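You operate a simulated robot arm through the tools that you are given. There is no shell and no other tool.

You run a simulated robot arm. Do the job below in one go: nothing can be reset, and whatever is moved stays where it is left.

## Task
Switch the keyboard on, set BASS, one octave up, volume low, and try the yellow dot key once.
Fine: the keyboard stays on.

It is judged by the outcome, as a careful person would: the job done as asked, and still so three seconds after it is handed in. It fails if anything else is knocked over, pushed out of place, dropped, spilled or broken.

## Robot
A 7-joint arm with a two-finger parallel gripper, fixed in place. Base frame: the origin is on the floor under the middle of its stand, x ahead of it, y to its left, z up; the work surface is at about z = 0.74. Units: m, degrees, N and s.
With the tool pointing down near the work surface it reaches from about 0.44 to 0.92 m from the base axis. Its first joint turns from -143.0 to 143.0 degrees. Payload 3 kg.
Tool frame: the origin (TCP) lies between the finger pads and is the grasp point; the fingertips stand 0.03 m ahead of it; z points along the fingers, y is the line along which they close. The gripper opens to 0.094 m. The fingers are 0.028 m wide and 0.01 m thick; the gripper's body (0.05 by 0.096 m) begins 0.055 m behind the TCP.
Orientation is that of the tool frame in the base frame, as a unit quaternion [x, y, z, w]. With the fingers straight down and closing along the base's y, the tool's x points along the base's -x, its y along +y and its z along -z.

## Interface
- The arm moves only by the tool send_rows. Its argument "steps" is a list of rows, each an object (a shift or turn left out is 0, a gripper value left out holds the last) with "fingers": the opening, from 0 (shut) to 1 (fully open); "offset": the shift along the base's x, y, z in units of 400 mm (1.0 is 400 mm), a list of three; "delta_rot": the turn, a rotation vector about the base's x, y, z in units of 180 degrees (1.0 is 180 degrees), a list of three. In form: [{"fingers": fingers, "offset": [dx, dy, dz], "delta_rot": [wx, wy, wz]}, ...]. A call has 1 to 20 rows; each row is the pose to reach, as a shift and turn from the pose commanded when the call began. A call with a number of a shift or a turn outside -1 to 1 is refused whole. A row lasts 0.2 s, in which the tool goes at most 0.05 m and 8.6 degrees; a call with a longer step from one row to the next is refused whole, and so is a gripper value outside its range. Where a pose cannot be reached the arm comes as near as it can. A force on the tool above 90 N (or 10 N above the force at the start of the call, whichever is more), or a blocked arm, ends the call early, and 0.2 s more pass. Each finger travels about 0.072 m/s and halts on what it meets, pressing with about 24 N; the grip force reading is that of the motor and also rises with nothing between the fingers. The clock runs only during rows and for 0.2 s after the last one: add rows that repeat a pose to give the fingers time. The reply holds the time, the measured pose of the TCP, the force on the tool along the base axes, the opening and the grip force, in the units named above and with some noise, with the torque about the TCP (base axes, N m) and any sound that the robot's microphone picked up.
- Cameras (640 x 400 px; columns grow to the right, rows downward): "scene" is fixed at [0.0494, 0.499, 1.5192]; the picture's right is [-0.53, -0.85, 0.00], its down [-0.56, 0.35, -0.75] and it looks along [0.64, -0.40, -0.66] (base axes); focal length 367 px, centre (320, 200). "wrist" rides on the gripper at [0.076, 0.014, -0.103] in the tool frame; the picture's right is [-0.18, 0.98, 0.00], its down [-0.75, -0.14, -0.64] and it looks along [-0.63, -0.12, 0.77] (tool axes); focal length 243 px, centre (320, 200).
- capture(camera): a new picture of that camera. It takes no simulated time.
- point_at(camera, pixels): for up to 12 pixels [column, row] of the newest picture of that camera ("zoom" is the newest enlarged one), the place [x, y, z] in the base frame of the surface seen there, good to about 0.002 m. It takes no simulated time.
- inspect(camera, box): a new picture of the part [left, top, right, bottom] of that camera's present view, enlarged. It takes no simulated time.
- close_job(): hands the job in; it is judged then, once.

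Unless the task says otherwise, let go and move clear before handing in.

The tools are called after ">>>" by a JSON object that holds its "name" and its "arguments". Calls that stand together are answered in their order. send_rows: Moves the arm, as the interface text tells. Its arguments: {"type":"object","properties":{"steps":{"type":"array","items":{"type":"object","properties":{"fingers":{"type":"number"},"offset":{"type":"array","items":{"type":"number"}},"delta_rot":{"type":"array","items":{"type":"number"}}}}}},"required":["steps"]} The other tools are called the same way: capture (camera) takes a picture; point_at (camera, pixels) gives the place of the surface under pixels of a picture; inspect (camera, box) takes an enlarged picture of a part of a camera's view; close_job () hands the job in.

At the start:

```text
clock: 0.0
position: [0.7249, 0.1212, 1.1275]
orientation: [0.0, 1.0, -0.001, 0.0]
contact_force: [0.3, 0.1, 0.3]
ft_torque: [0.02, 0.02, 0.01]
grip_width: 0.0943
grip_force: 0.0
```

scene: 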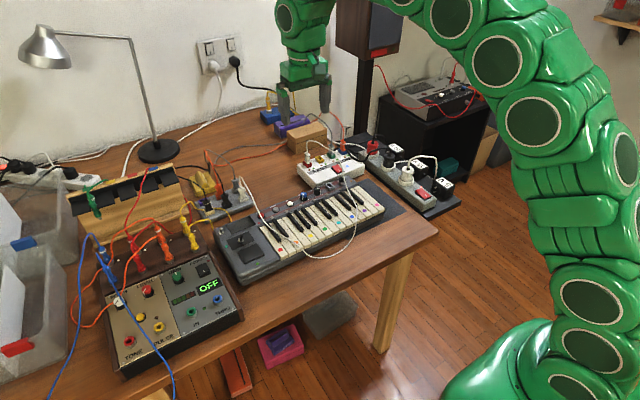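
wrist: 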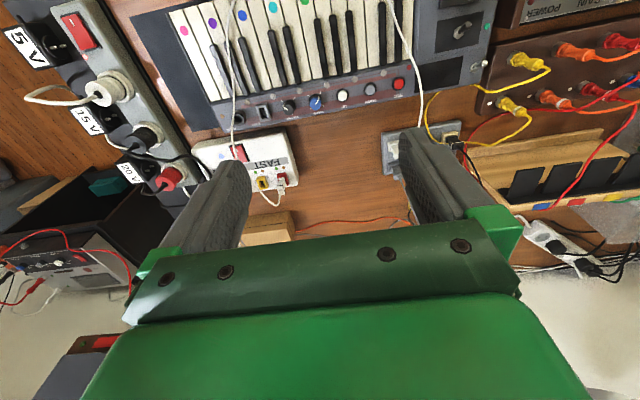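

The keyboard sits at about (300,220) in the scene picture and at the top of the wrist picture (170-500, 0-130). I will enlarge both views to read its controls.

>>> {"name": "inspect", "arguments": {"camera": "scene", "box": [210, 150, 410, 290]}}

>>> {"name": "inspect", "arguments": {"camera": "wrist", "box": [160, 0, 500, 200]}}

```text
2.86 times, centred on (310, 220) of scene
```

zoom: 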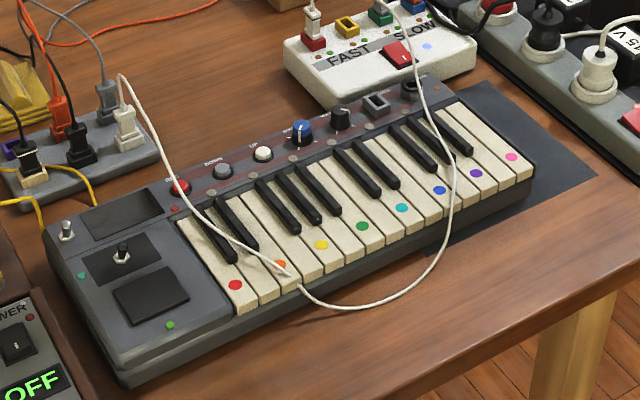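

```text
1.88 times, centred on (330, 100) of wrist
```

zoom: 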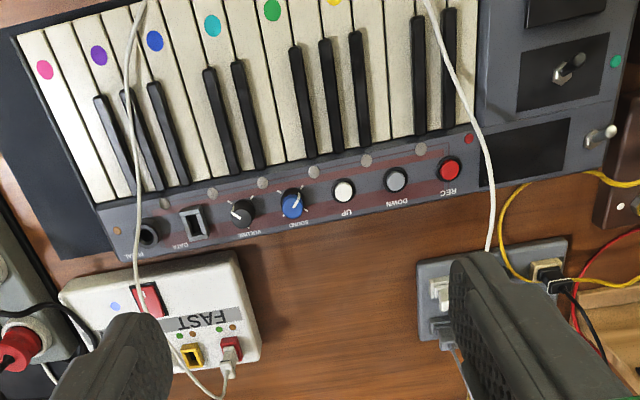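

The panel shows REC, DOWN, UP, a blue SOUND knob and a black VOLUME knob, with a small toggle at the corner near the display. A white cable lies across the keys. I will enlarge more to read the labels and get positions.

>>> {"name": "inspect", "arguments": {"camera": "scene", "box": [215, 200, 285, 245]}}

>>> {"name": "inspect", "arguments": {"camera": "scene", "box": [260, 170, 350, 226]}}

>>> {"name": "inspect", "arguments": {"camera": "wrist", "box": [210, 70, 350, 140]}}

>>> {"name": "inspect", "arguments": {"camera": "wrist", "box": [340, 0, 500, 120]}}

```text
8.89 times, centred on (250, 222) of scene
```

zoom: 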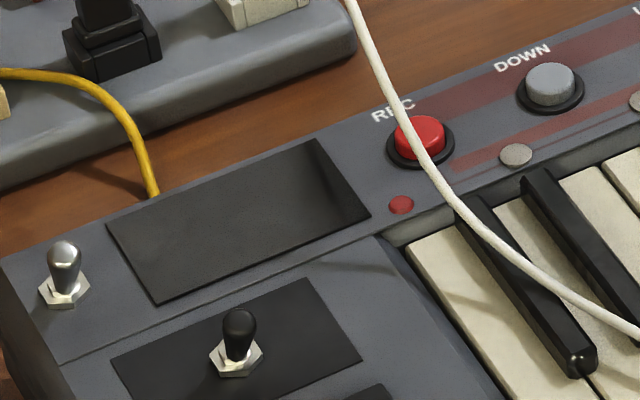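

```text
7.11 times, centred on (305, 198) of scene
```

zoom: 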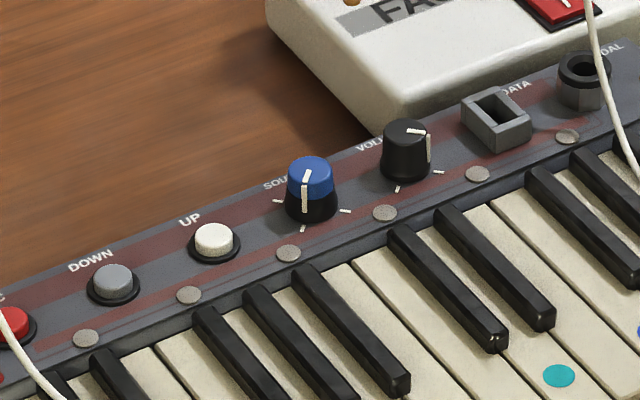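

```text
4.57 times, centred on (280, 105) of wrist
```

zoom: 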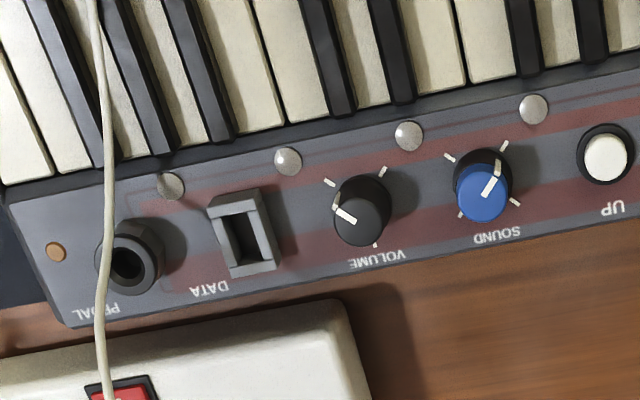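

```text
3.33 times, centred on (420, 60) of wrist
```

zoom: 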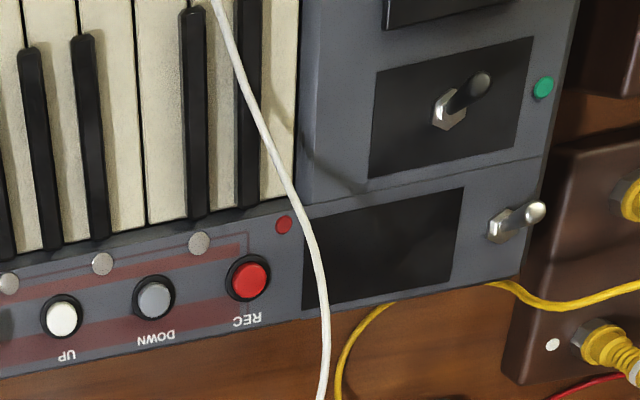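

I will measure the positions of the toggle, buttons, knobs and keys from enlarged scene and wrist pictures.

>>> {"name": "inspect", "arguments": {"camera": "scene", "box": [210, 150, 410, 290]}}

>>> {"name": "point_at", "arguments": {"camera": "zoom", "pixels": [[66, 226], [60, 240], [122, 248], [180, 185], [222, 170], [262, 152], [303, 125], [341, 110], [321, 245], [235, 285], [362, 226], [300, 222]]}}

>>> {"name": "point_at", "arguments": {"camera": "scene", "pixels": [[217, 240], [252, 280], [385, 205], [340, 178], [320, 238], [270, 222], [255, 190], [345, 230], [322, 228], [345, 155], [300, 170], [430, 235]]}}

```text
2.86 times, centred on (310, 220) of scene
```

zoom: 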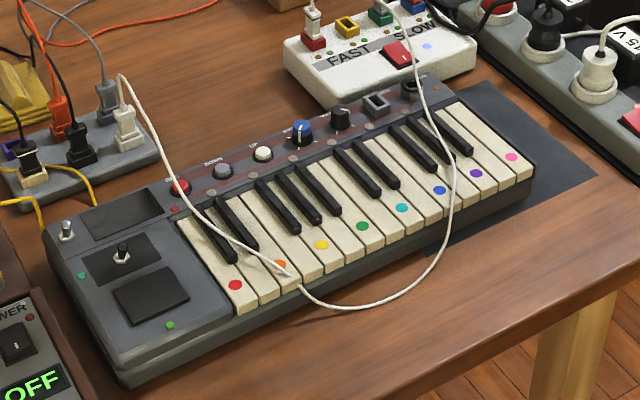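

```text
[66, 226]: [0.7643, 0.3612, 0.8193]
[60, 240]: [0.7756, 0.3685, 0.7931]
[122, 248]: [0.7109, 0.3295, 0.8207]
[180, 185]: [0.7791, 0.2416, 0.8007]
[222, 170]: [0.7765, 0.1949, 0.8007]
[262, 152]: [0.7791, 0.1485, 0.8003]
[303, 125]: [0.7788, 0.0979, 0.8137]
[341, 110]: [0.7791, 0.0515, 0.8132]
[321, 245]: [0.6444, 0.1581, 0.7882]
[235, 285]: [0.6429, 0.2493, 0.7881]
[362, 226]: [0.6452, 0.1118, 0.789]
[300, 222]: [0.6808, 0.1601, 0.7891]
```

```text
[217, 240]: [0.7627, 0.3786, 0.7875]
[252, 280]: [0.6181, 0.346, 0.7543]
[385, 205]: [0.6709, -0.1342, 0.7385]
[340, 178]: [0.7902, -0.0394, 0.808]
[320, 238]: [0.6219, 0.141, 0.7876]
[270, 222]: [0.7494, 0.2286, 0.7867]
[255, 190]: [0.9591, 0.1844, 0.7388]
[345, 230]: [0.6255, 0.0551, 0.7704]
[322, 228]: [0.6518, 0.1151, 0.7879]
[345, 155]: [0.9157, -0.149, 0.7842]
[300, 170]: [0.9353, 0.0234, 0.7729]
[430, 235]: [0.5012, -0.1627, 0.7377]
```

The keys run along y (yellow dot at about x 0.644, y 0.158) and the buttons and knobs lie along x≈0.778. I will move the gripper, fingers up high, toward the toggle for a closer wrist view, and measure some surrounding heights first.

>>> {"name": "point_at", "arguments": {"camera": "scene", "pixels": [[252, 178], [260, 195], [235, 183], [219, 200], [192, 212], [190, 232], [165, 235], [152, 172], [203, 270], [240, 310], [88, 205], [330, 175]]}}

>>> {"name": "send_rows", "arguments": {"steps": [{"offset": [-0.02, 0.075, -0.045]}, {"offset": [-0.04, 0.15, -0.09]}, {"offset": [-0.06, 0.225, -0.135]}, {"offset": [-0.08, 0.3, -0.18]}, {"offset": [-0.1, 0.375, -0.225]}, {"offset": [-0.12, 0.45, -0.27]}, {"offset": [-0.14, 0.525, -0.315]}, {"offset": [-0.16, 0.6, -0.36]}, {"offset": [-0.16, 0.6, -0.36]}]}}

>>> {"name": "capture", "arguments": {"camera": "wrist"}}

>>> {"name": "capture", "arguments": {"camera": "scene"}}

```text
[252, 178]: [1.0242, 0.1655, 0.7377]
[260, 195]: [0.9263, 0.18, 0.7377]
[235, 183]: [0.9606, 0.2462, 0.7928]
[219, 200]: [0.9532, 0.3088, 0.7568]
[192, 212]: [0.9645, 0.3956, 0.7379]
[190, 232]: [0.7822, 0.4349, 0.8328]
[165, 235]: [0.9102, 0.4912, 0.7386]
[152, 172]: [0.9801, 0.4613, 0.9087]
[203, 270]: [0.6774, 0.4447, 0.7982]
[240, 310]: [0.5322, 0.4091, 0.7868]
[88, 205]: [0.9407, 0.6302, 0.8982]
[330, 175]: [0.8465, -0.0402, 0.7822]
```

```text
clock: 2.0
position: [0.6605, 0.3607, 0.9821]
orientation: [0.0, 1.0, 0.001, 0.0]
contact_force: [-0.2, -0.1, -1.3]
ft_torque: [0.02, 0.01, -0.03]
grip_width: 0.094
grip_force: 0.1
```

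```text
taken
```

wrist: 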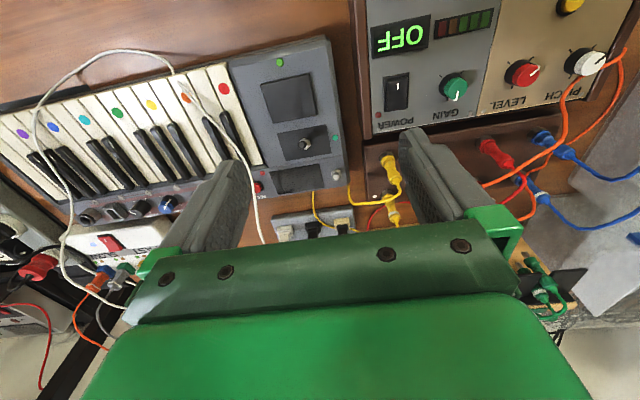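

```text
taken
```

scene: 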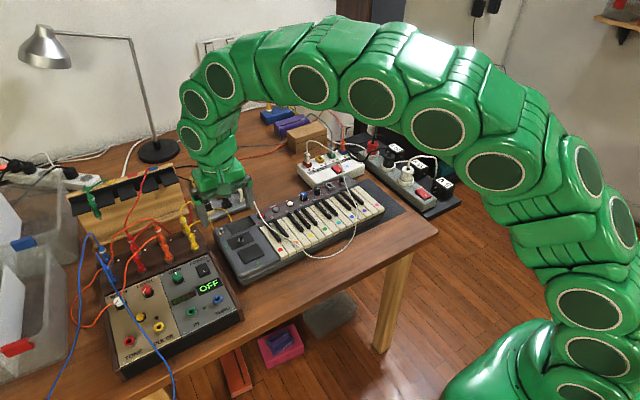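

The keyboard toggle appears near (335,176) in the wrist picture and the module next to it has its own OFF display, to be left alone. I will zoom in on the keyboard's left part.

>>> {"name": "inspect", "arguments": {"camera": "wrist", "box": [250, 100, 370, 220]}}

>>> {"name": "inspect", "arguments": {"camera": "scene", "box": [180, 180, 300, 280]}}

```text
3.33 times, centred on (310, 160) of wrist
```

zoom: 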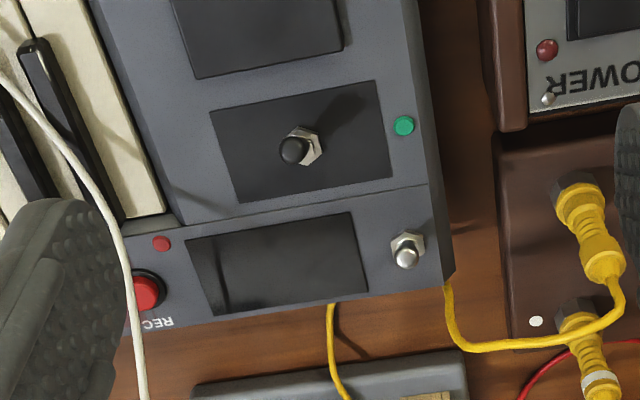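

```text
4.00 times, centred on (240, 230) of scene
```

zoom: 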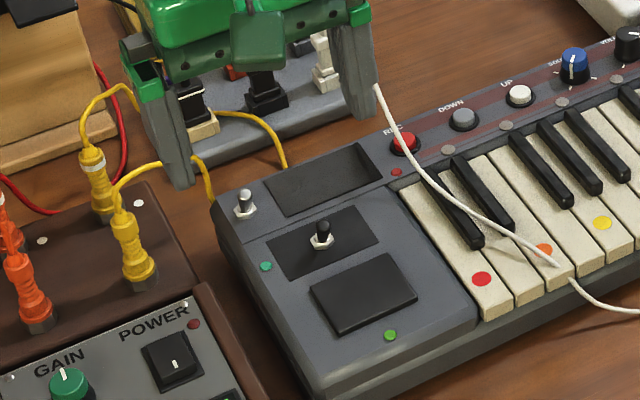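

The silver toggle is at zoom pixel (406,252) of the wrist view, unlabelled. I will measure its nut and lever tip to see which way it leans.

>>> {"name": "inspect", "arguments": {"camera": "wrist", "box": [310, 160, 350, 190]}}

>>> {"name": "point_at", "arguments": {"camera": "zoom", "pixels": [[320, 200], [330, 240], [310, 260], [300, 170], [400, 150], [200, 200], [330, 215], [350, 260]]}}

>>> {"name": "inspect", "arguments": {"camera": "scene", "box": [226, 222, 266, 247]}}

```text
13.33 times, centred on (330, 175) of wrist
```

zoom: 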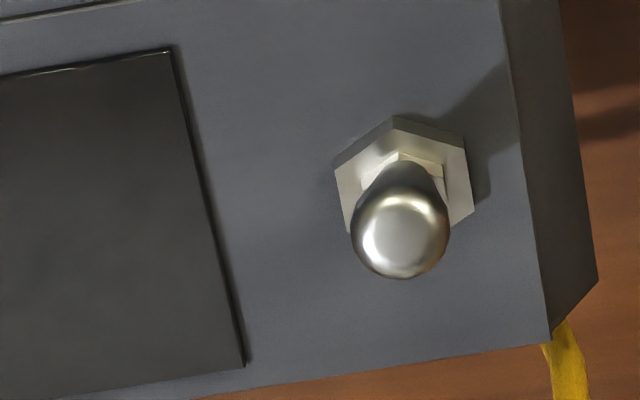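

```text
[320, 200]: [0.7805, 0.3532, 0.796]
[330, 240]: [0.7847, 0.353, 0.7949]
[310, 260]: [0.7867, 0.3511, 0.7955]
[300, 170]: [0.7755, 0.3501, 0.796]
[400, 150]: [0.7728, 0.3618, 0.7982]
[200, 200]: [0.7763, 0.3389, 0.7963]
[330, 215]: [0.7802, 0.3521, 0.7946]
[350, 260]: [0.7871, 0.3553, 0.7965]
```

```text
16.00 times, centred on (246, 234) of scene
```

zoom: 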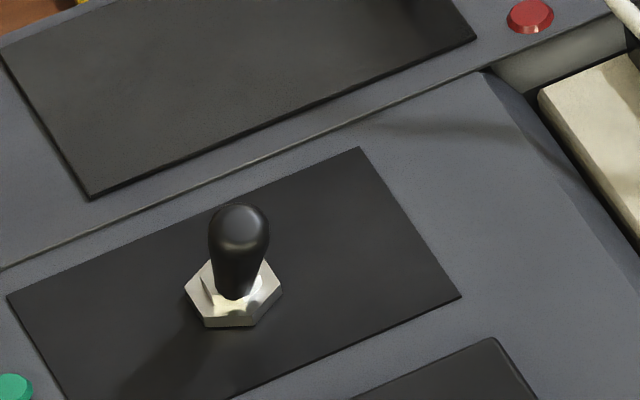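

The lever's base nut is around (405,180) and its ball end around (400,230) in that enlargement. I will measure those points from both cameras.

>>> {"name": "inspect", "arguments": {"camera": "wrist", "box": [310, 160, 350, 190]}}

>>> {"name": "point_at", "arguments": {"camera": "zoom", "pixels": [[400, 235], [400, 205], [402, 265], [360, 230], [440, 230], [395, 122], [465, 145], [342, 170], [460, 210], [402, 170], [500, 220], [540, 320]]}}

>>> {"name": "inspect", "arguments": {"camera": "scene", "box": [226, 218, 256, 240]}}

>>> {"name": "point_at", "arguments": {"camera": "zoom", "pixels": [[320, 200], [330, 240], [310, 260], [300, 170]]}}

```text
13.33 times, centred on (330, 175) of wrist
```

zoom: 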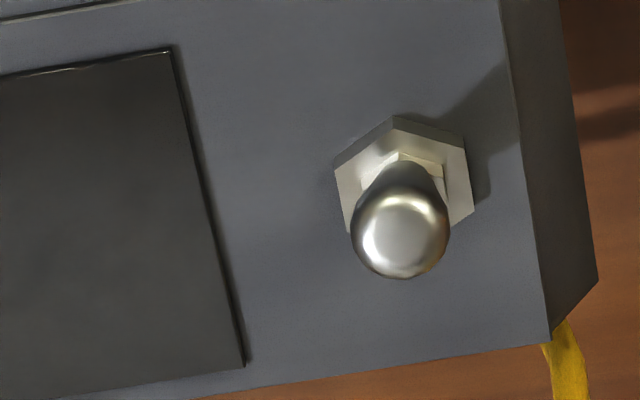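

```text
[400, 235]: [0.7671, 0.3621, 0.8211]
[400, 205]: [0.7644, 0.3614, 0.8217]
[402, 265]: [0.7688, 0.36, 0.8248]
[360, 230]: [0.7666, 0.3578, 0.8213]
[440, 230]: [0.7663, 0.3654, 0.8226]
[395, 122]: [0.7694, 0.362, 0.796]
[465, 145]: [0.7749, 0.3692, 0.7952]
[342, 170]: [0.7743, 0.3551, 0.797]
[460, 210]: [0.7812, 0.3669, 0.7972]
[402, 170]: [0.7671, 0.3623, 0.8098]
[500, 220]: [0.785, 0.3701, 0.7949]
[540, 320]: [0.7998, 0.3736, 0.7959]
```

```text
16.00 times, centred on (241, 229) of scene
```

zoom: 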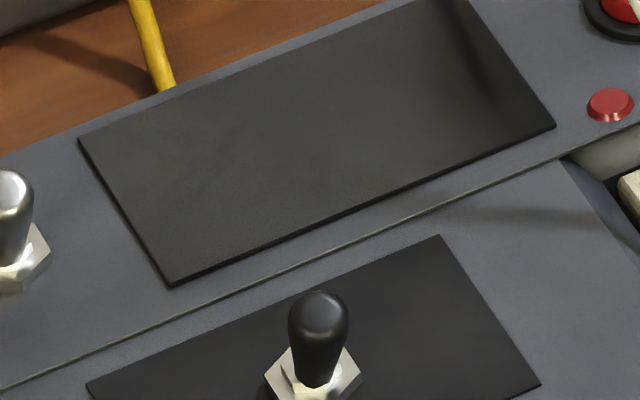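

```text
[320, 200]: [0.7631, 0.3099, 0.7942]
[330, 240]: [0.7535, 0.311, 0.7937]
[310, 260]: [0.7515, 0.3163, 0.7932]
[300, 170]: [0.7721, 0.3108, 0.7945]
```

Readings put the nut centre near (0.775, 0.362, 0.797) and the lever tip near (0.7665, 0.3615, 0.822), so it leans toward the robot (-x) and must be pushed to +x. I will close the fingers and hover just on the robot side of the lever.

>>> {"name": "send_rows", "arguments": {"steps": [{"fingers": 0, "offset": [0.05, 0.0, -0.05]}, {"fingers": 0, "offset": [0.1, 0.0, -0.1]}, {"fingers": 0, "offset": [0.15, 0.001, -0.15]}, {"fingers": 0, "offset": [0.185, 0.002, -0.2]}, {"fingers": 0, "offset": [0.185, 0.002, -0.2]}, {"fingers": 0, "offset": [0.185, 0.002, -0.2]}]}}

>>> {"name": "capture", "arguments": {"camera": "wrist"}}

>>> {"name": "inspect", "arguments": {"camera": "scene", "box": [180, 160, 300, 260]}}

```text
clock: 3.4
position: [0.7341, 0.3594, 0.9034]
orientation: [0.0, 1.0, 0.0, 0.0]
contact_force: [-0.3, 0.3, -0.6]
ft_torque: [-0.01, -0.02, 0.0]
grip_width: 0.0
grip_force: 24.3
```

```text
taken
```

wrist: 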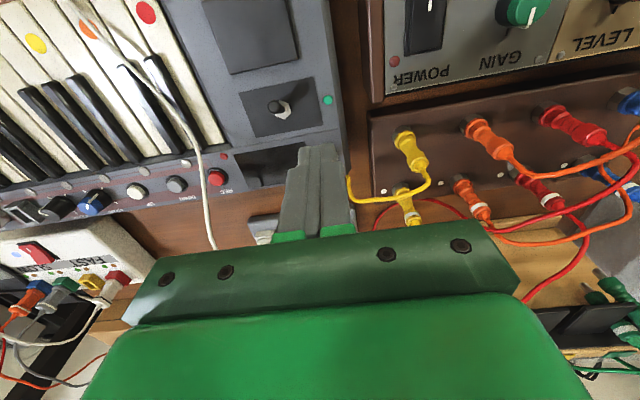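

```text
4.00 times, centred on (240, 210) of scene
```

zoom: 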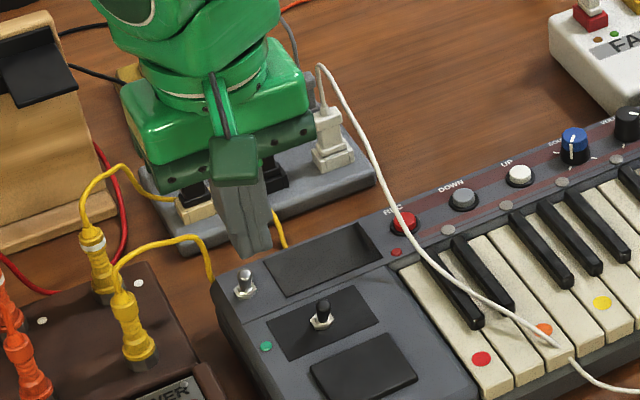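

The closed fingers hover at (0.734, 0.360, 0.903) with nothing touched. I will lower them straight down beside the lever, tips at about z 0.812.

>>> {"name": "send_rows", "arguments": {"steps": [{"fingers": 0, "offset": [0.005, 0.001, -0.05]}, {"fingers": 0, "offset": [0.005, 0.002, -0.1]}, {"fingers": 0, "offset": [0.005, 0.002, -0.15]}, {"fingers": 0, "offset": [0.005, 0.002, -0.15]}]}}

>>> {"name": "capture", "arguments": {"camera": "wrist"}}

>>> {"name": "inspect", "arguments": {"camera": "scene", "box": [200, 190, 290, 260]}}

```text
clock: 4.4
position: [0.7363, 0.3597, 0.8434]
orientation: [0.0, 1.0, 0.0, 0.0]
contact_force: [0.5, -0.9, 0.1]
ft_torque: [-0.01, -0.01, -0.02]
grip_width: 0.0
grip_force: 23.9
```

```text
taken
```

wrist: 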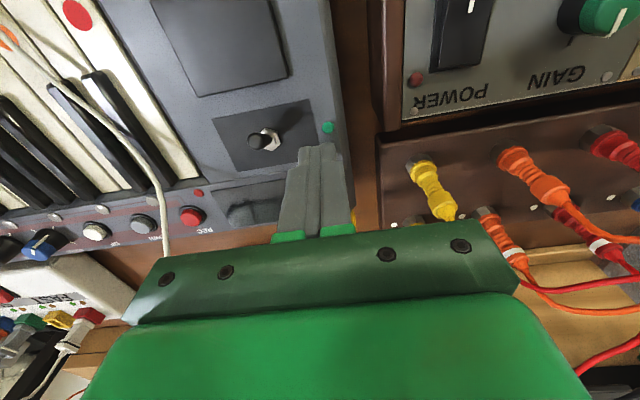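

```text
5.71 times, centred on (245, 225) of scene
```

zoom: 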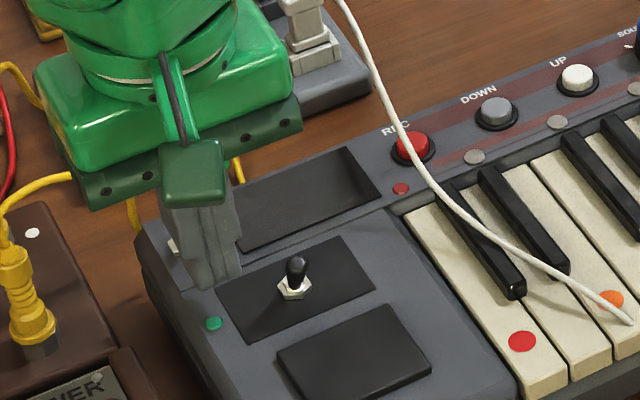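

The fingers stand on the robot side of the lever with its nut just visible behind at (170,245). I will push slowly along +x and watch the force and sound.

>>> {"name": "send_rows", "arguments": {"steps": [{"fingers": 0, "offset": [0.015, 0.0, 0.0]}, {"fingers": 0, "offset": [0.03, 0.0, 0.0]}, {"fingers": 0, "offset": [0.045, 0.0, 0.0]}, {"fingers": 0, "offset": [0.06, 0.0, 0.0]}, {"fingers": 0, "offset": [0.075, 0.0, 0.0]}, {"fingers": 0, "offset": [0.075, 0.0, 0.0]}]}}

>>> {"name": "capture", "arguments": {"camera": "wrist"}}

>>> {"name": "inspect", "arguments": {"camera": "scene", "box": [200, 190, 290, 260]}}

```text
clock: 5.8
position: [0.7656, 0.3607, 0.8449]
orientation: [0.001, 1.0, 0.001, 0.0]
contact_force: [0.1, 0.4, 0.7]
ft_torque: [-0.02, 0.0, 0.0]
grip_width: 0.0001
grip_force: 24.2
heard: click
```

```text
taken
```

wrist: 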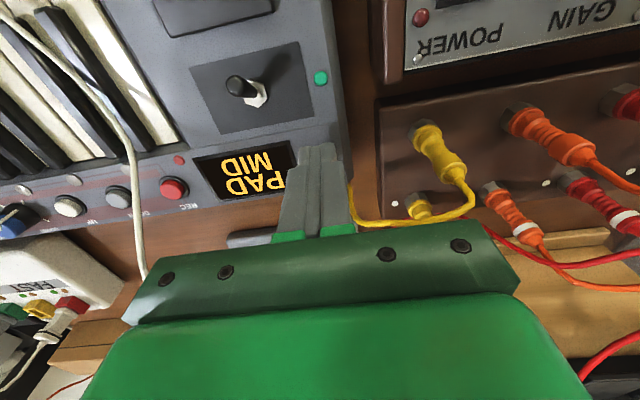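

```text
5.71 times, centred on (245, 225) of scene
```

zoom: 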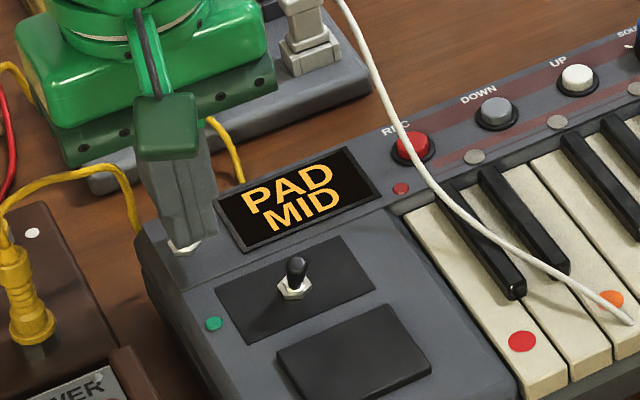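

A click was heard and the display now reads "PAD MID", so the keyboard is on. I will back the fingers off toward the robot, lift, and move above the UP button while staying clear of the white cable.

>>> {"name": "send_rows", "arguments": {"steps": [{"fingers": 0, "offset": [-0.04, 0.0, 0.0]}, {"fingers": 0, "offset": [-0.08, 0.0, 0.0]}, {"fingers": 0, "offset": [-0.08, 0.0, 0.1]}, {"fingers": 0, "offset": [-0.08, 0.0, 0.2]}, {"fingers": 0, "offset": [-0.08, 0.0, 0.3]}, {"fingers": 0, "offset": [-0.08, -0.1, 0.3]}, {"fingers": 0, "offset": [-0.08, -0.2, 0.3]}, {"fingers": 0, "offset": [-0.08, -0.3, 0.3]}, {"fingers": 0, "offset": [-0.08, -0.4, 0.3]}, {"fingers": 0, "offset": [-0.08, -0.5, 0.3]}, {"fingers": 0, "offset": [-0.08, -0.53, 0.3]}, {"fingers": 0, "offset": [-0.08, -0.53, 0.3]}]}}

>>> {"name": "capture", "arguments": {"camera": "wrist"}}

>>> {"name": "inspect", "arguments": {"camera": "scene", "box": [210, 150, 410, 290]}}

```text
clock: 8.4
position: [0.7352, 0.1484, 0.9647]
orientation: [-0.001, 1.0, 0.0, 0.0]
contact_force: [0.2, -0.1, 0.2]
ft_torque: [-0.02, 0.03, -0.02]
grip_width: 0.0001
grip_force: 23.8
```

```text
taken
```

wrist: 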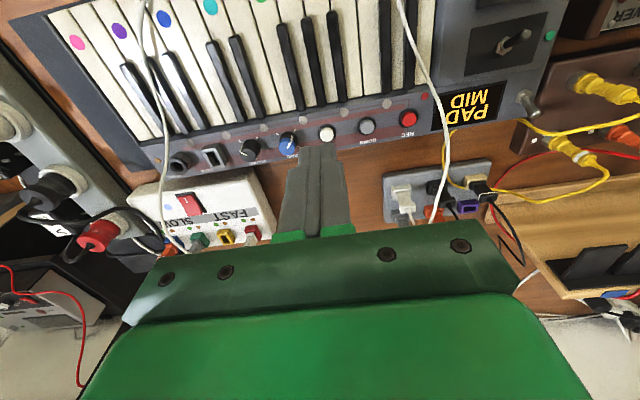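

```text
2.86 times, centred on (310, 220) of scene
```

zoom: 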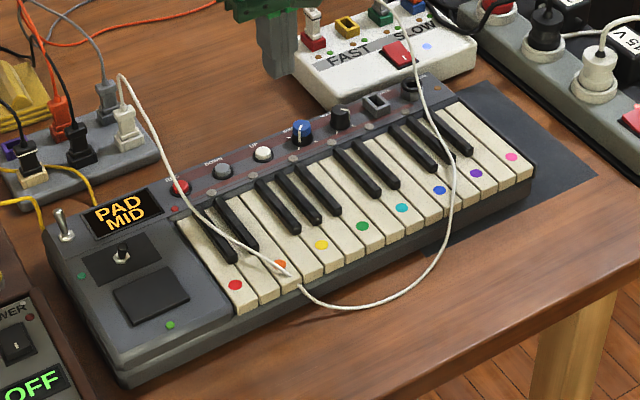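

The display still reads "PAD / MID" and the toggle now leans to the rear. I will zoom in on the UP button and the knobs to measure heights and knob pointers.

>>> {"name": "inspect", "arguments": {"camera": "scene", "box": [276, 185, 336, 223]}}

>>> {"name": "point_at", "arguments": {"camera": "zoom", "pixels": [[168, 180], [168, 215], [130, 200], [210, 205], [230, 230], [110, 150], [315, 60], [318, 130], [465, 30], [330, 190], [400, 190], [300, 290]]}}

>>> {"name": "inspect", "arguments": {"camera": "wrist", "box": [220, 100, 420, 180]}}

```text
10.53 times, centred on (306, 204) of scene
```

zoom: 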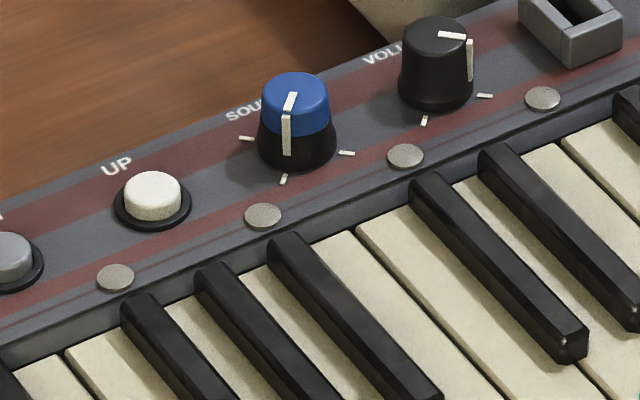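

```text
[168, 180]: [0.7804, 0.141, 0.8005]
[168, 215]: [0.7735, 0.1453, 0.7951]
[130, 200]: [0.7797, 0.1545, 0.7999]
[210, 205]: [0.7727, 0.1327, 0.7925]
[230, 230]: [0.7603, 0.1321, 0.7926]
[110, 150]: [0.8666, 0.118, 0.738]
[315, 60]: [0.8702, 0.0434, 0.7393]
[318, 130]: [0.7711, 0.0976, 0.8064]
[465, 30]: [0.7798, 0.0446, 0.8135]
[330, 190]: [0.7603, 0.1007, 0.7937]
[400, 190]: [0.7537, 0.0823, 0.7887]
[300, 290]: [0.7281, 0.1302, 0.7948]
```

```text
3.20 times, centred on (320, 140) of wrist
```

zoom: 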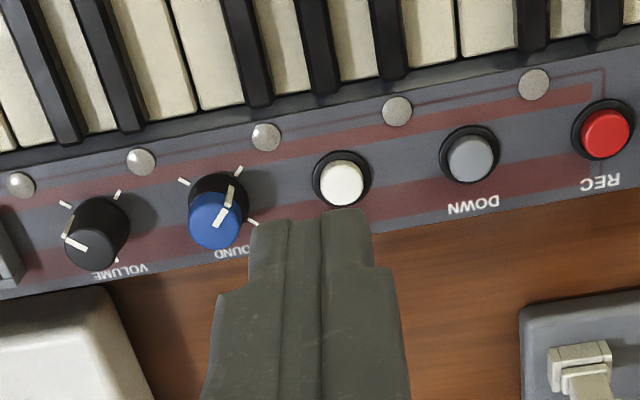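

Panel is at about z 0.793, the UP button's top at z 0.800 and its collar at z 0.795, centred near (0.779, 0.148). I will go above it and stop about 8 mm over the button.

>>> {"name": "send_rows", "arguments": {"steps": [{"fingers": 0, "offset": [0.055, 0.0, -0.04]}, {"fingers": 0, "offset": [0.108, 0.0, -0.1]}, {"fingers": 0, "offset": [0.108, 0.0, -0.18]}, {"fingers": 0, "offset": [0.108, 0.0, -0.25]}, {"fingers": 0, "offset": [0.108, 0.0, -0.31]}, {"fingers": 0, "offset": [0.108, 0.0, -0.315]}, {"fingers": 0, "offset": [0.108, 0.0, -0.315]}]}}

>>> {"name": "inspect", "arguments": {"camera": "scene", "box": [266, 175, 346, 225]}}

>>> {"name": "capture", "arguments": {"camera": "wrist"}}

```text
clock: 10.0
position: [0.7787, 0.1481, 0.8374]
orientation: [-0.001, 1.0, 0.0, 0.0]
contact_force: [-0.4, 0.4, 0.7]
ft_torque: [-0.01, -0.03, 0.0]
grip_width: 0.0
grip_force: 24.0
```

```text
8.00 times, centred on (306, 200) of scene
```

zoom: 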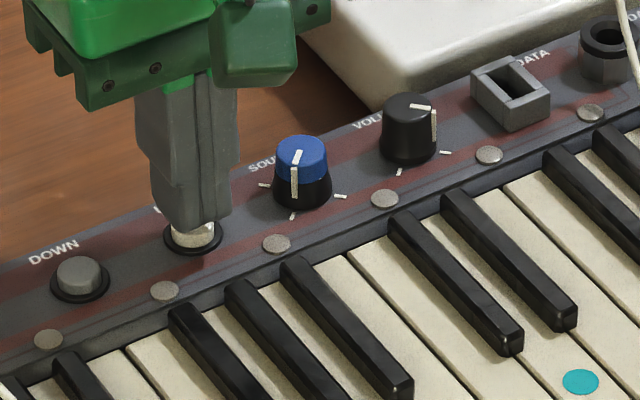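

```text
taken
```

wrist: 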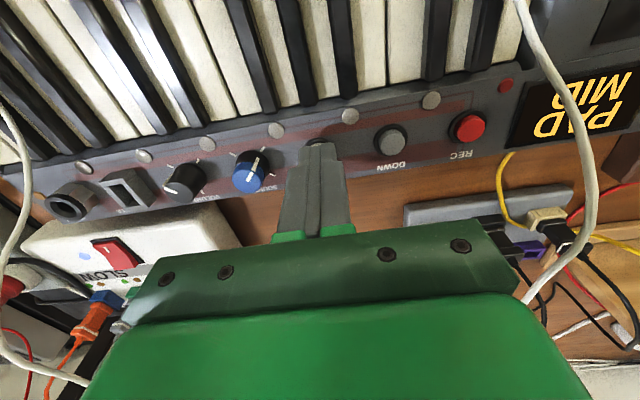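

The closed tips stand right over UP (195,230). I will press down in small steps, 10 mm in total from here.

>>> {"name": "send_rows", "arguments": {"steps": [{"fingers": 0, "offset": [0.0, 0.0, -0.01]}, {"fingers": 0, "offset": [0.0, 0.0, -0.0175]}, {"fingers": 0, "offset": [0.0, 0.0, -0.021]}, {"fingers": 0, "offset": [0.0, 0.0, -0.0235]}, {"fingers": 0, "offset": [0.0, 0.0, -0.0255]}]}}

>>> {"name": "capture", "arguments": {"camera": "wrist"}}

```text
clock: 11.2
position: [0.7781, 0.149, 0.8281]
orientation: [0.0, 1.0, -0.001, 0.0]
contact_force: [1.6, -1.5, 6.1]
ft_torque: [-0.09, -0.06, 0.0]
grip_width: 0.0001
grip_force: 24.0
heard: click
```

```text
taken
```

wrist: 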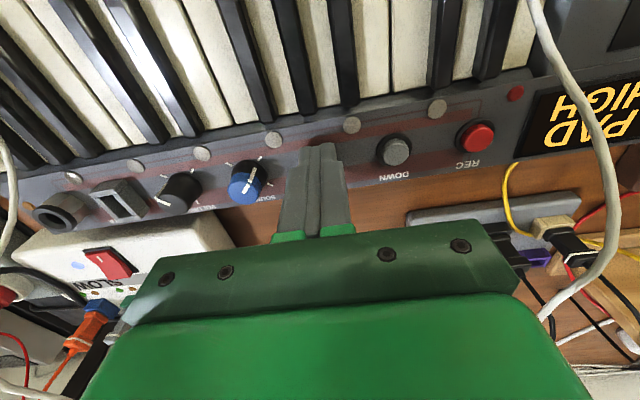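

A click was heard and the display changed from "PAD MID" to "PAD HIGH", so MID/HIGH is the octave. I will lift straight off the button and then look at the display and knobs.

>>> {"name": "send_rows", "arguments": {"steps": [{"fingers": 0, "offset": [0.0, 0.0, 0.05]}, {"fingers": 0, "offset": [0.0, 0.0, 0.15]}, {"fingers": 0, "offset": [-0.1, 0.0, 0.25]}, {"fingers": 0, "offset": [-0.2, 0.0, 0.25]}, {"fingers": 0, "offset": [-0.25, -0.1, 0.25]}, {"fingers": 0, "offset": [-0.25, -0.15, 0.25]}, {"fingers": 0, "offset": [-0.25, -0.15, 0.25]}]}}

>>> {"name": "capture", "arguments": {"camera": "wrist"}}

>>> {"name": "inspect", "arguments": {"camera": "scene", "box": [210, 150, 410, 290]}}

```text
refused: row 3 steps farther than a row can; nothing moved
```

```text
taken
```

wrist: 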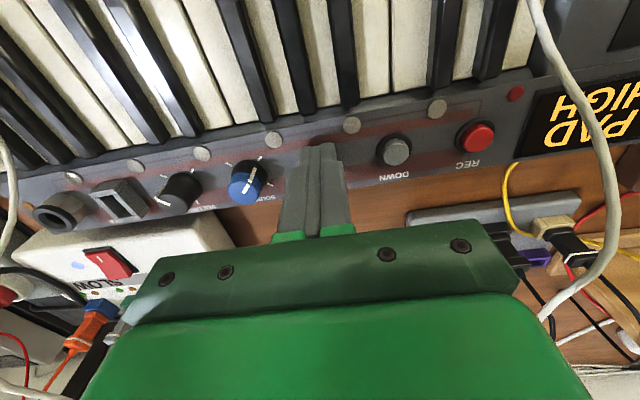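

```text
2.86 times, centred on (310, 220) of scene
```

zoom: 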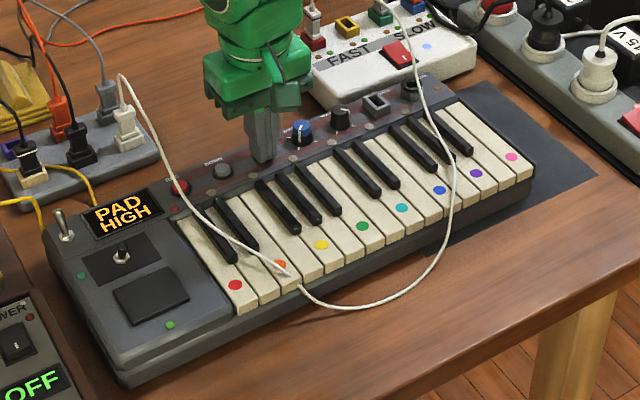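

The call was refused for too long a step, so the tips are still on the UP button with "PAD HIGH" showing. I will lift straight up with shorter steps and then view the knobs.

>>> {"name": "send_rows", "arguments": {"steps": [{"fingers": 0, "offset": [0.0, 0.0, 0.04]}, {"fingers": 0, "offset": [0.0, 0.0, 0.13]}, {"fingers": 0, "offset": [0.0, 0.0, 0.22]}, {"fingers": 0, "offset": [-0.1, 0.0, 0.25]}, {"fingers": 0, "offset": [-0.18, -0.05, 0.25]}, {"fingers": 0, "offset": [-0.25, -0.11, 0.25]}, {"fingers": 0, "offset": [-0.25, -0.15, 0.25]}, {"fingers": 0, "offset": [-0.25, -0.15, 0.25]}]}}

>>> {"name": "capture", "arguments": {"camera": "wrist"}}

>>> {"name": "inspect", "arguments": {"camera": "scene", "box": [210, 150, 410, 290]}}

```text
clock: 13.0
position: [0.6767, 0.0891, 0.9266]
orientation: [-0.001, 1.0, 0.001, -0.001]
contact_force: [1.2, -0.2, 0.2]
ft_torque: [0.0, 0.0, -0.02]
grip_width: 0.0
grip_force: 23.9
```

```text
taken
```

wrist: 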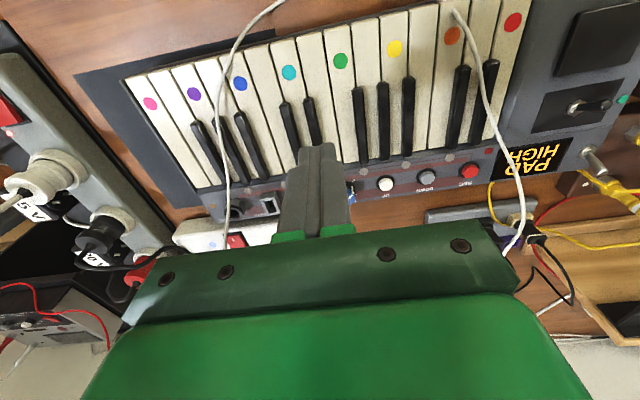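

```text
2.86 times, centred on (310, 220) of scene
```

zoom: 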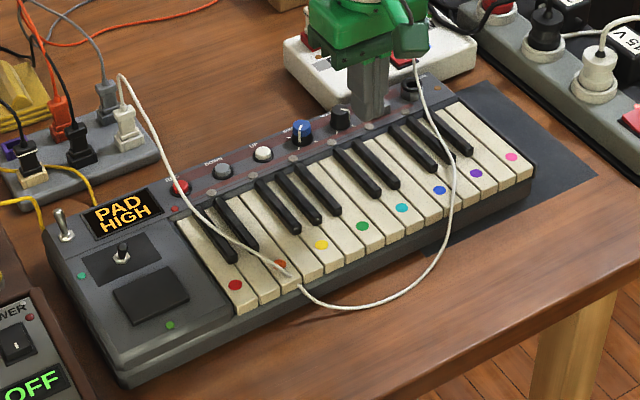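

The button is released and the display reads "PAD / HIGH". The SOUND knob has four ticks and the VOLUME knob seems to have three; I will measure the knobs, ticks and cable heights near them more precisely.

>>> {"name": "inspect", "arguments": {"camera": "scene", "box": [290, 183, 330, 208]}}

>>> {"name": "point_at", "arguments": {"camera": "zoom", "pixels": [[180, 85], [140, 85], [225, 85], [180, 60], [180, 110], [395, 35], [350, 35], [445, 35], [185, 200], [120, 170], [245, 170], [285, 230]]}}

>>> {"name": "point_at", "arguments": {"camera": "scene", "pixels": [[343, 168], [347, 180], [351, 190], [354, 200], [254, 181], [260, 195], [266, 206], [318, 158], [330, 150], [249, 176]]}}

```text
16.00 times, centred on (310, 196) of scene
```

zoom: 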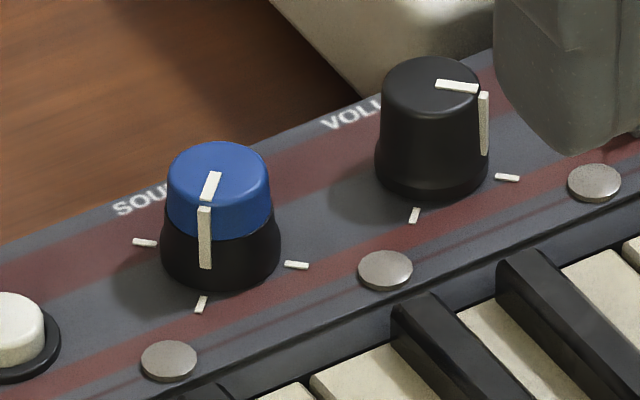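

```text
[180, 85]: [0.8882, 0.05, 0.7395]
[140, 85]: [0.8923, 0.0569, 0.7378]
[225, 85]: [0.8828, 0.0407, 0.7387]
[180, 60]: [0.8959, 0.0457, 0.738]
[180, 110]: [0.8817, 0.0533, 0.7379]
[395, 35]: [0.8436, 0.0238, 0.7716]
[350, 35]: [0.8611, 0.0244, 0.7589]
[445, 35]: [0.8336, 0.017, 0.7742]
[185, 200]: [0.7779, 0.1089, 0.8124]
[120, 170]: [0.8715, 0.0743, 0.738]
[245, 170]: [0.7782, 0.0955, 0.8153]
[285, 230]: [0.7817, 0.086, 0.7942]
```

```text
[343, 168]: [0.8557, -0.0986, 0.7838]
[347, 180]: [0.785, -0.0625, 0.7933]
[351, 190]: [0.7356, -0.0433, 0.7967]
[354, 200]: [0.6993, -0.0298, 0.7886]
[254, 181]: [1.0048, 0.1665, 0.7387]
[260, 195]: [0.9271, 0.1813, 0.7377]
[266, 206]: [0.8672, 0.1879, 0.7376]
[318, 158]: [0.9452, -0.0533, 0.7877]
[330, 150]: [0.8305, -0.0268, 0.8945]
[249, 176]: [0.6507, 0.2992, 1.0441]
```

The knob tops are at (218,168) and (432,83) in this enlargement. I will measure their centres, rims, ticks and the small studs.

>>> {"name": "point_at", "arguments": {"camera": "zoom", "pixels": [[218, 168], [175, 170], [262, 168], [218, 147], [222, 200], [432, 83], [388, 85], [474, 83], [430, 63], [168, 355], [385, 262], [415, 215]]}}

>>> {"name": "inspect", "arguments": {"camera": "scene", "box": [330, 140, 380, 210]}}

>>> {"name": "inspect", "arguments": {"camera": "wrist", "box": [320, 150, 420, 210]}}

```text
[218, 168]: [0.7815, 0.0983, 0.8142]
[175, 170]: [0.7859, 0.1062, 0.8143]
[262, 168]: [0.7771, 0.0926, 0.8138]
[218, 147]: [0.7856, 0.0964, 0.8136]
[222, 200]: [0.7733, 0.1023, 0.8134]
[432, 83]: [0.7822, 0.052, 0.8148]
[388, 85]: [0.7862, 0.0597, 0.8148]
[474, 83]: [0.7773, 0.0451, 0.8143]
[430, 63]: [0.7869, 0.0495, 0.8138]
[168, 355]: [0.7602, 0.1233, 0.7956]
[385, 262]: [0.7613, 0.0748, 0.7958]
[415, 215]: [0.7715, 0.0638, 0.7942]
```

```text
5.71 times, centred on (355, 175) of scene
```

zoom: 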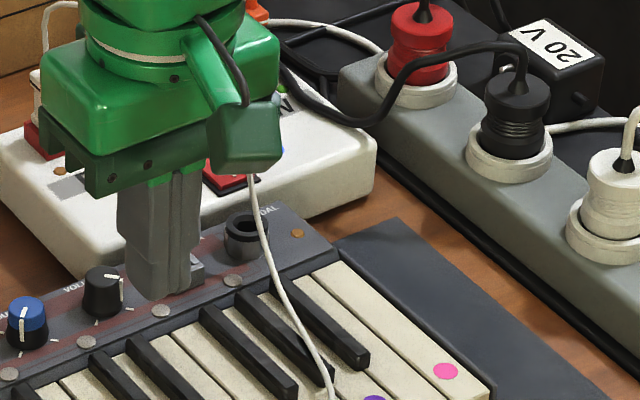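

```text
6.40 times, centred on (370, 180) of wrist
```

zoom: 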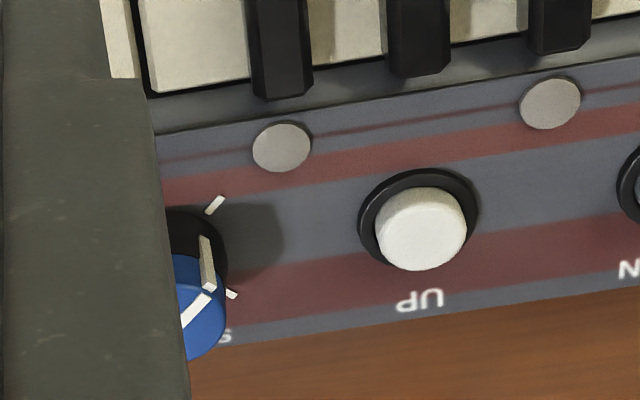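

The SOUND knob's top centre is about (0.780, 0.0985) with z 0.814 and a 19 mm diameter, and its pointer aims at the front-left tick. I will hover over it with the gripper turned 45° and opened to about 38 mm.

>>> {"name": "send_rows", "arguments": {"steps": [{"fingers": 0.4, "offset": [0.05, 0.005, 0.0], "delta_rot": [0, 0, 0.0417]}, {"fingers": 0.4, "offset": [0.1, 0.01, 0.0], "delta_rot": [0, 0, 0.0833]}, {"fingers": 0.4, "offset": [0.15, 0.015, -0.005], "delta_rot": [0, 0, 0.125]}, {"fingers": 0.4, "offset": [0.2, 0.02, -0.01], "delta_rot": [0, 0, 0.1667]}, {"fingers": 0.4, "offset": [0.24, 0.0235, -0.016], "delta_rot": [0, 0, 0.2083]}, {"fingers": 0.4, "offset": [0.258, 0.0235, -0.05], "delta_rot": [0, 0, 0.25]}, {"fingers": 0.4, "offset": [0.258, 0.0235, -0.1], "delta_rot": [0, 0, 0.25]}, {"fingers": 0.4, "offset": [0.258, 0.0235, -0.1], "delta_rot": [0, 0, 0.25]}]}}

>>> {"name": "capture", "arguments": {"camera": "wrist"}}

>>> {"name": "inspect", "arguments": {"camera": "scene", "box": [260, 160, 360, 225]}}

```text
clock: 14.8
position: [0.7793, 0.1001, 0.889]
orientation: [-0.382, 0.924, 0.0, -0.001]
contact_force: [-0.1, 0.1, -0.5]
ft_torque: [-0.01, 0.01, 0.02]
grip_width: 0.0375
grip_force: 0.2
```

```text
taken
```

wrist: 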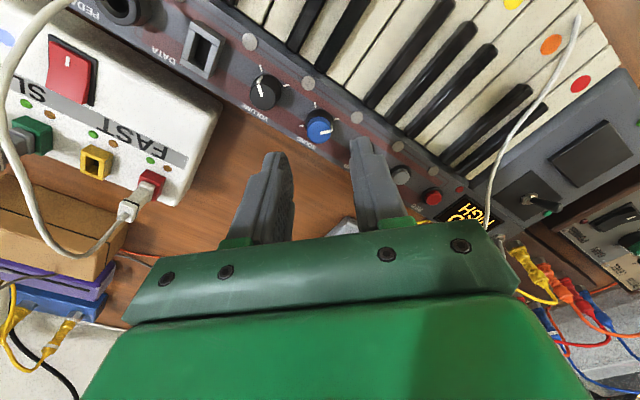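

```text
6.15 times, centred on (310, 192) of scene
```

zoom: 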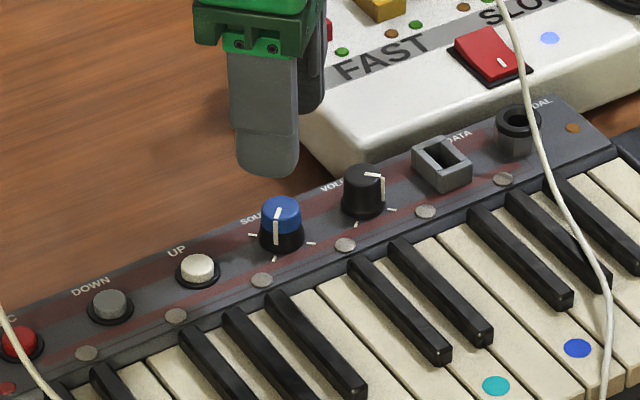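

The gripper is turned 45° and hovers at (0.779, 0.100, 0.889) over the knob. I will descend to a TCP height of about 0.830 with fingers still open and check the fit.

>>> {"name": "send_rows", "arguments": {"steps": [{"fingers": 0.4, "offset": [0.001, -0.0025, -0.05]}, {"fingers": 0.4, "offset": [0.001, -0.0025, -0.1]}, {"fingers": 0.4, "offset": [0.001, -0.0025, -0.13]}, {"fingers": 0.4, "offset": [0.001, -0.0025, -0.1475]}, {"fingers": 0.4, "offset": [0.001, -0.0025, -0.1475]}]}}

>>> {"name": "inspect", "arguments": {"camera": "wrist", "box": [220, 80, 440, 220]}}

>>> {"name": "inspect", "arguments": {"camera": "scene", "box": [270, 165, 350, 215]}}

```text
clock: 16.0
position: [0.7805, 0.0978, 0.8289]
orientation: [-0.382, 0.924, 0.001, 0.0]
contact_force: [-4.4, -2.9, 10.9]
ft_torque: [0.06, 0.43, 0.13]
grip_width: 0.0382
grip_force: 0.5
```

```text
2.86 times, centred on (330, 150) of wrist
```

zoom: 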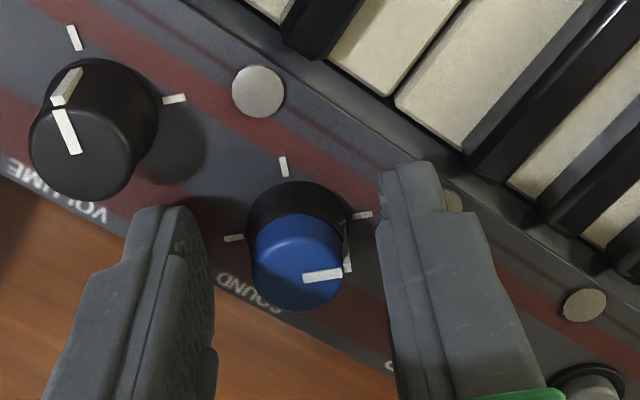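

```text
8.00 times, centred on (310, 190) of scene
```

zoom: 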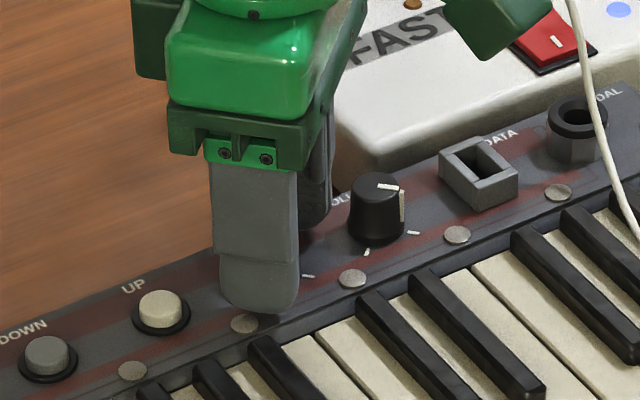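

The reading shows 10.9 N upward: a fingertip is resting on the small stud at the front diagonal (about (0.760, 0.123)). I will raise 4 mm, and check that the display is unchanged.

>>> {"name": "send_rows", "arguments": {"steps": [{"fingers": 0.4, "offset": [0.0, 0.0, 0.01]}, {"fingers": 0.4, "offset": [0.0, 0.0, 0.01]}]}}

>>> {"name": "inspect", "arguments": {"camera": "scene", "box": [210, 150, 410, 290]}}

>>> {"name": "inspect", "arguments": {"camera": "wrist", "box": [220, 80, 440, 220]}}

```text
clock: 16.6
position: [0.7794, 0.0981, 0.8316]
orientation: [-0.382, 0.924, 0.0, -0.001]
contact_force: [-0.3, 0.6, -0.1]
ft_torque: [0.02, -0.01, 0.03]
grip_width: 0.0375
grip_force: 0.0
```

```text
2.86 times, centred on (310, 220) of scene
```

zoom: 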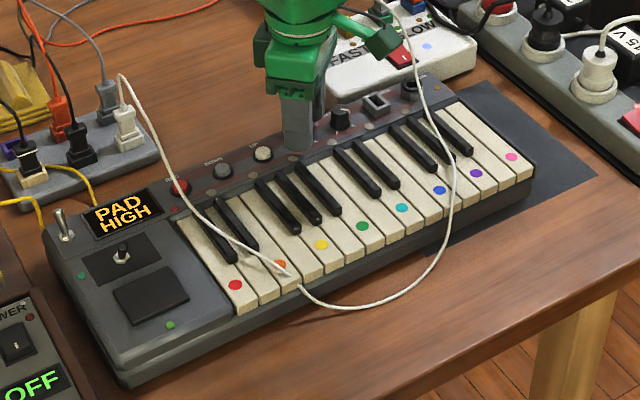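

```text
2.86 times, centred on (330, 150) of wrist
```

zoom: 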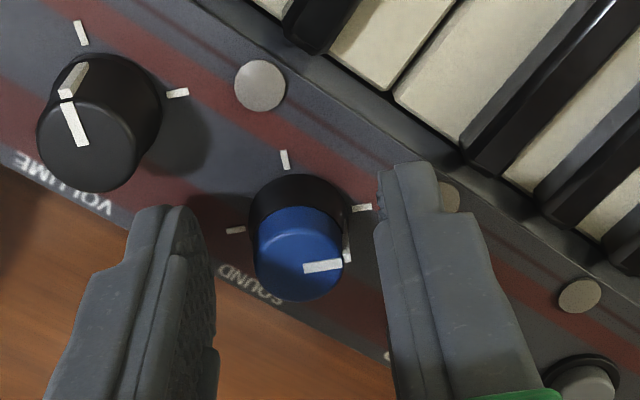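

Force is back to zero, the display still reads "PAD HIGH", and the blue cap at (298,252) lies between the fingers within about 1.5 mm. I will close on it and turn 90° clockwise.

>>> {"name": "send_rows", "arguments": {"steps": [{"fingers": 0.4, "offset": [-0.002, 0.002, 0.0]}, {"fingers": 0, "offset": [-0.002, 0.002, 0.0]}, {"fingers": 0, "offset": [-0.002, 0.002, 0.0]}, {"fingers": 0, "offset": [-0.002, 0.002, 0.0]}]}}

>>> {"name": "inspect", "arguments": {"camera": "wrist", "box": [220, 80, 440, 220]}}

```text
clock: 17.6
position: [0.7796, 0.0989, 0.8339]
orientation: [-0.382, 0.924, 0.0, -0.001]
contact_force: [-2.4, 1.2, 0.5]
ft_torque: [-0.01, 0.12, 0.01]
grip_width: 0.0188
grip_force: 24.4
```

```text
2.86 times, centred on (330, 150) of wrist
```

zoom: 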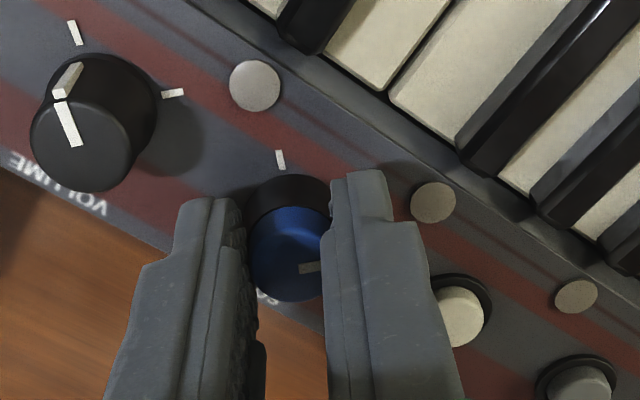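

The fingers hold the knob (18.8 mm, 24 N). I will turn it 90° clockwise in small steps.

>>> {"name": "send_rows", "arguments": {"steps": [{"fingers": 0, "delta_rot": [0, 0, -0.0417]}, {"fingers": 0, "delta_rot": [0, 0, -0.0833]}, {"fingers": 0, "delta_rot": [0, 0, -0.125]}, {"fingers": 0, "delta_rot": [0, 0, -0.1667]}, {"fingers": 0, "delta_rot": [0, 0, -0.2083]}, {"fingers": 0, "delta_rot": [0, 0, -0.25]}, {"fingers": 0, "delta_rot": [0, 0, -0.2917]}, {"fingers": 0, "delta_rot": [0, 0, -0.3333]}, {"fingers": 0, "delta_rot": [0, 0, -0.375]}, {"fingers": 0, "delta_rot": [0, 0, -0.4167]}, {"fingers": 0, "delta_rot": [0, 0, -0.4583]}, {"fingers": 0, "delta_rot": [0, 0, -0.5]}, {"fingers": 0, "delta_rot": [0, 0, -0.5]}]}}

>>> {"name": "inspect", "arguments": {"camera": "scene", "box": [210, 150, 410, 290]}}

>>> {"name": "capture", "arguments": {"camera": "wrist"}}

```text
clock: 20.4
position: [0.7802, 0.0985, 0.8327]
orientation: [0.384, 0.923, 0.0, 0.0]
contact_force: [6.4, 4.3, 1.9]
ft_torque: [-0.2, -0.5, 0.03]
grip_width: 0.0188
grip_force: 23.7
```

```text
2.86 times, centred on (310, 220) of scene
```

zoom: 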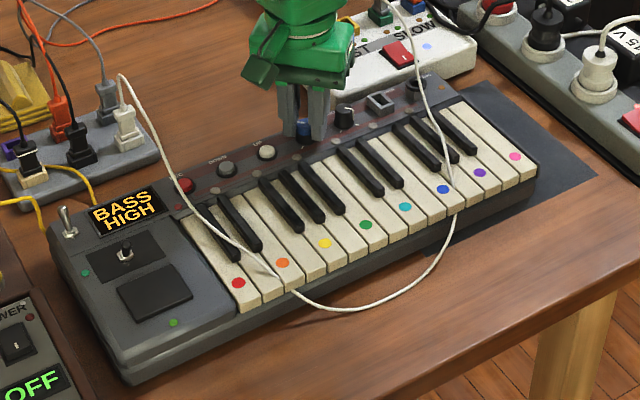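

```text
taken
```

wrist: 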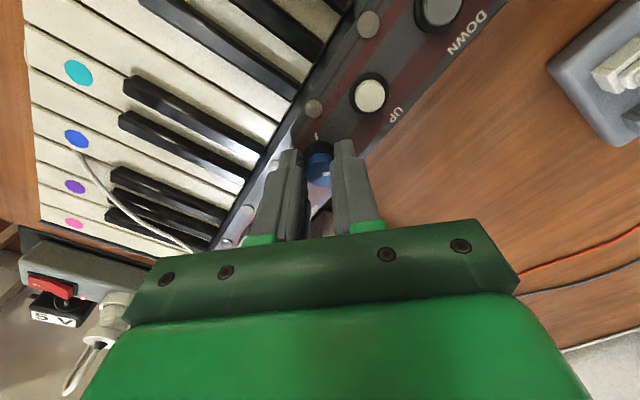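

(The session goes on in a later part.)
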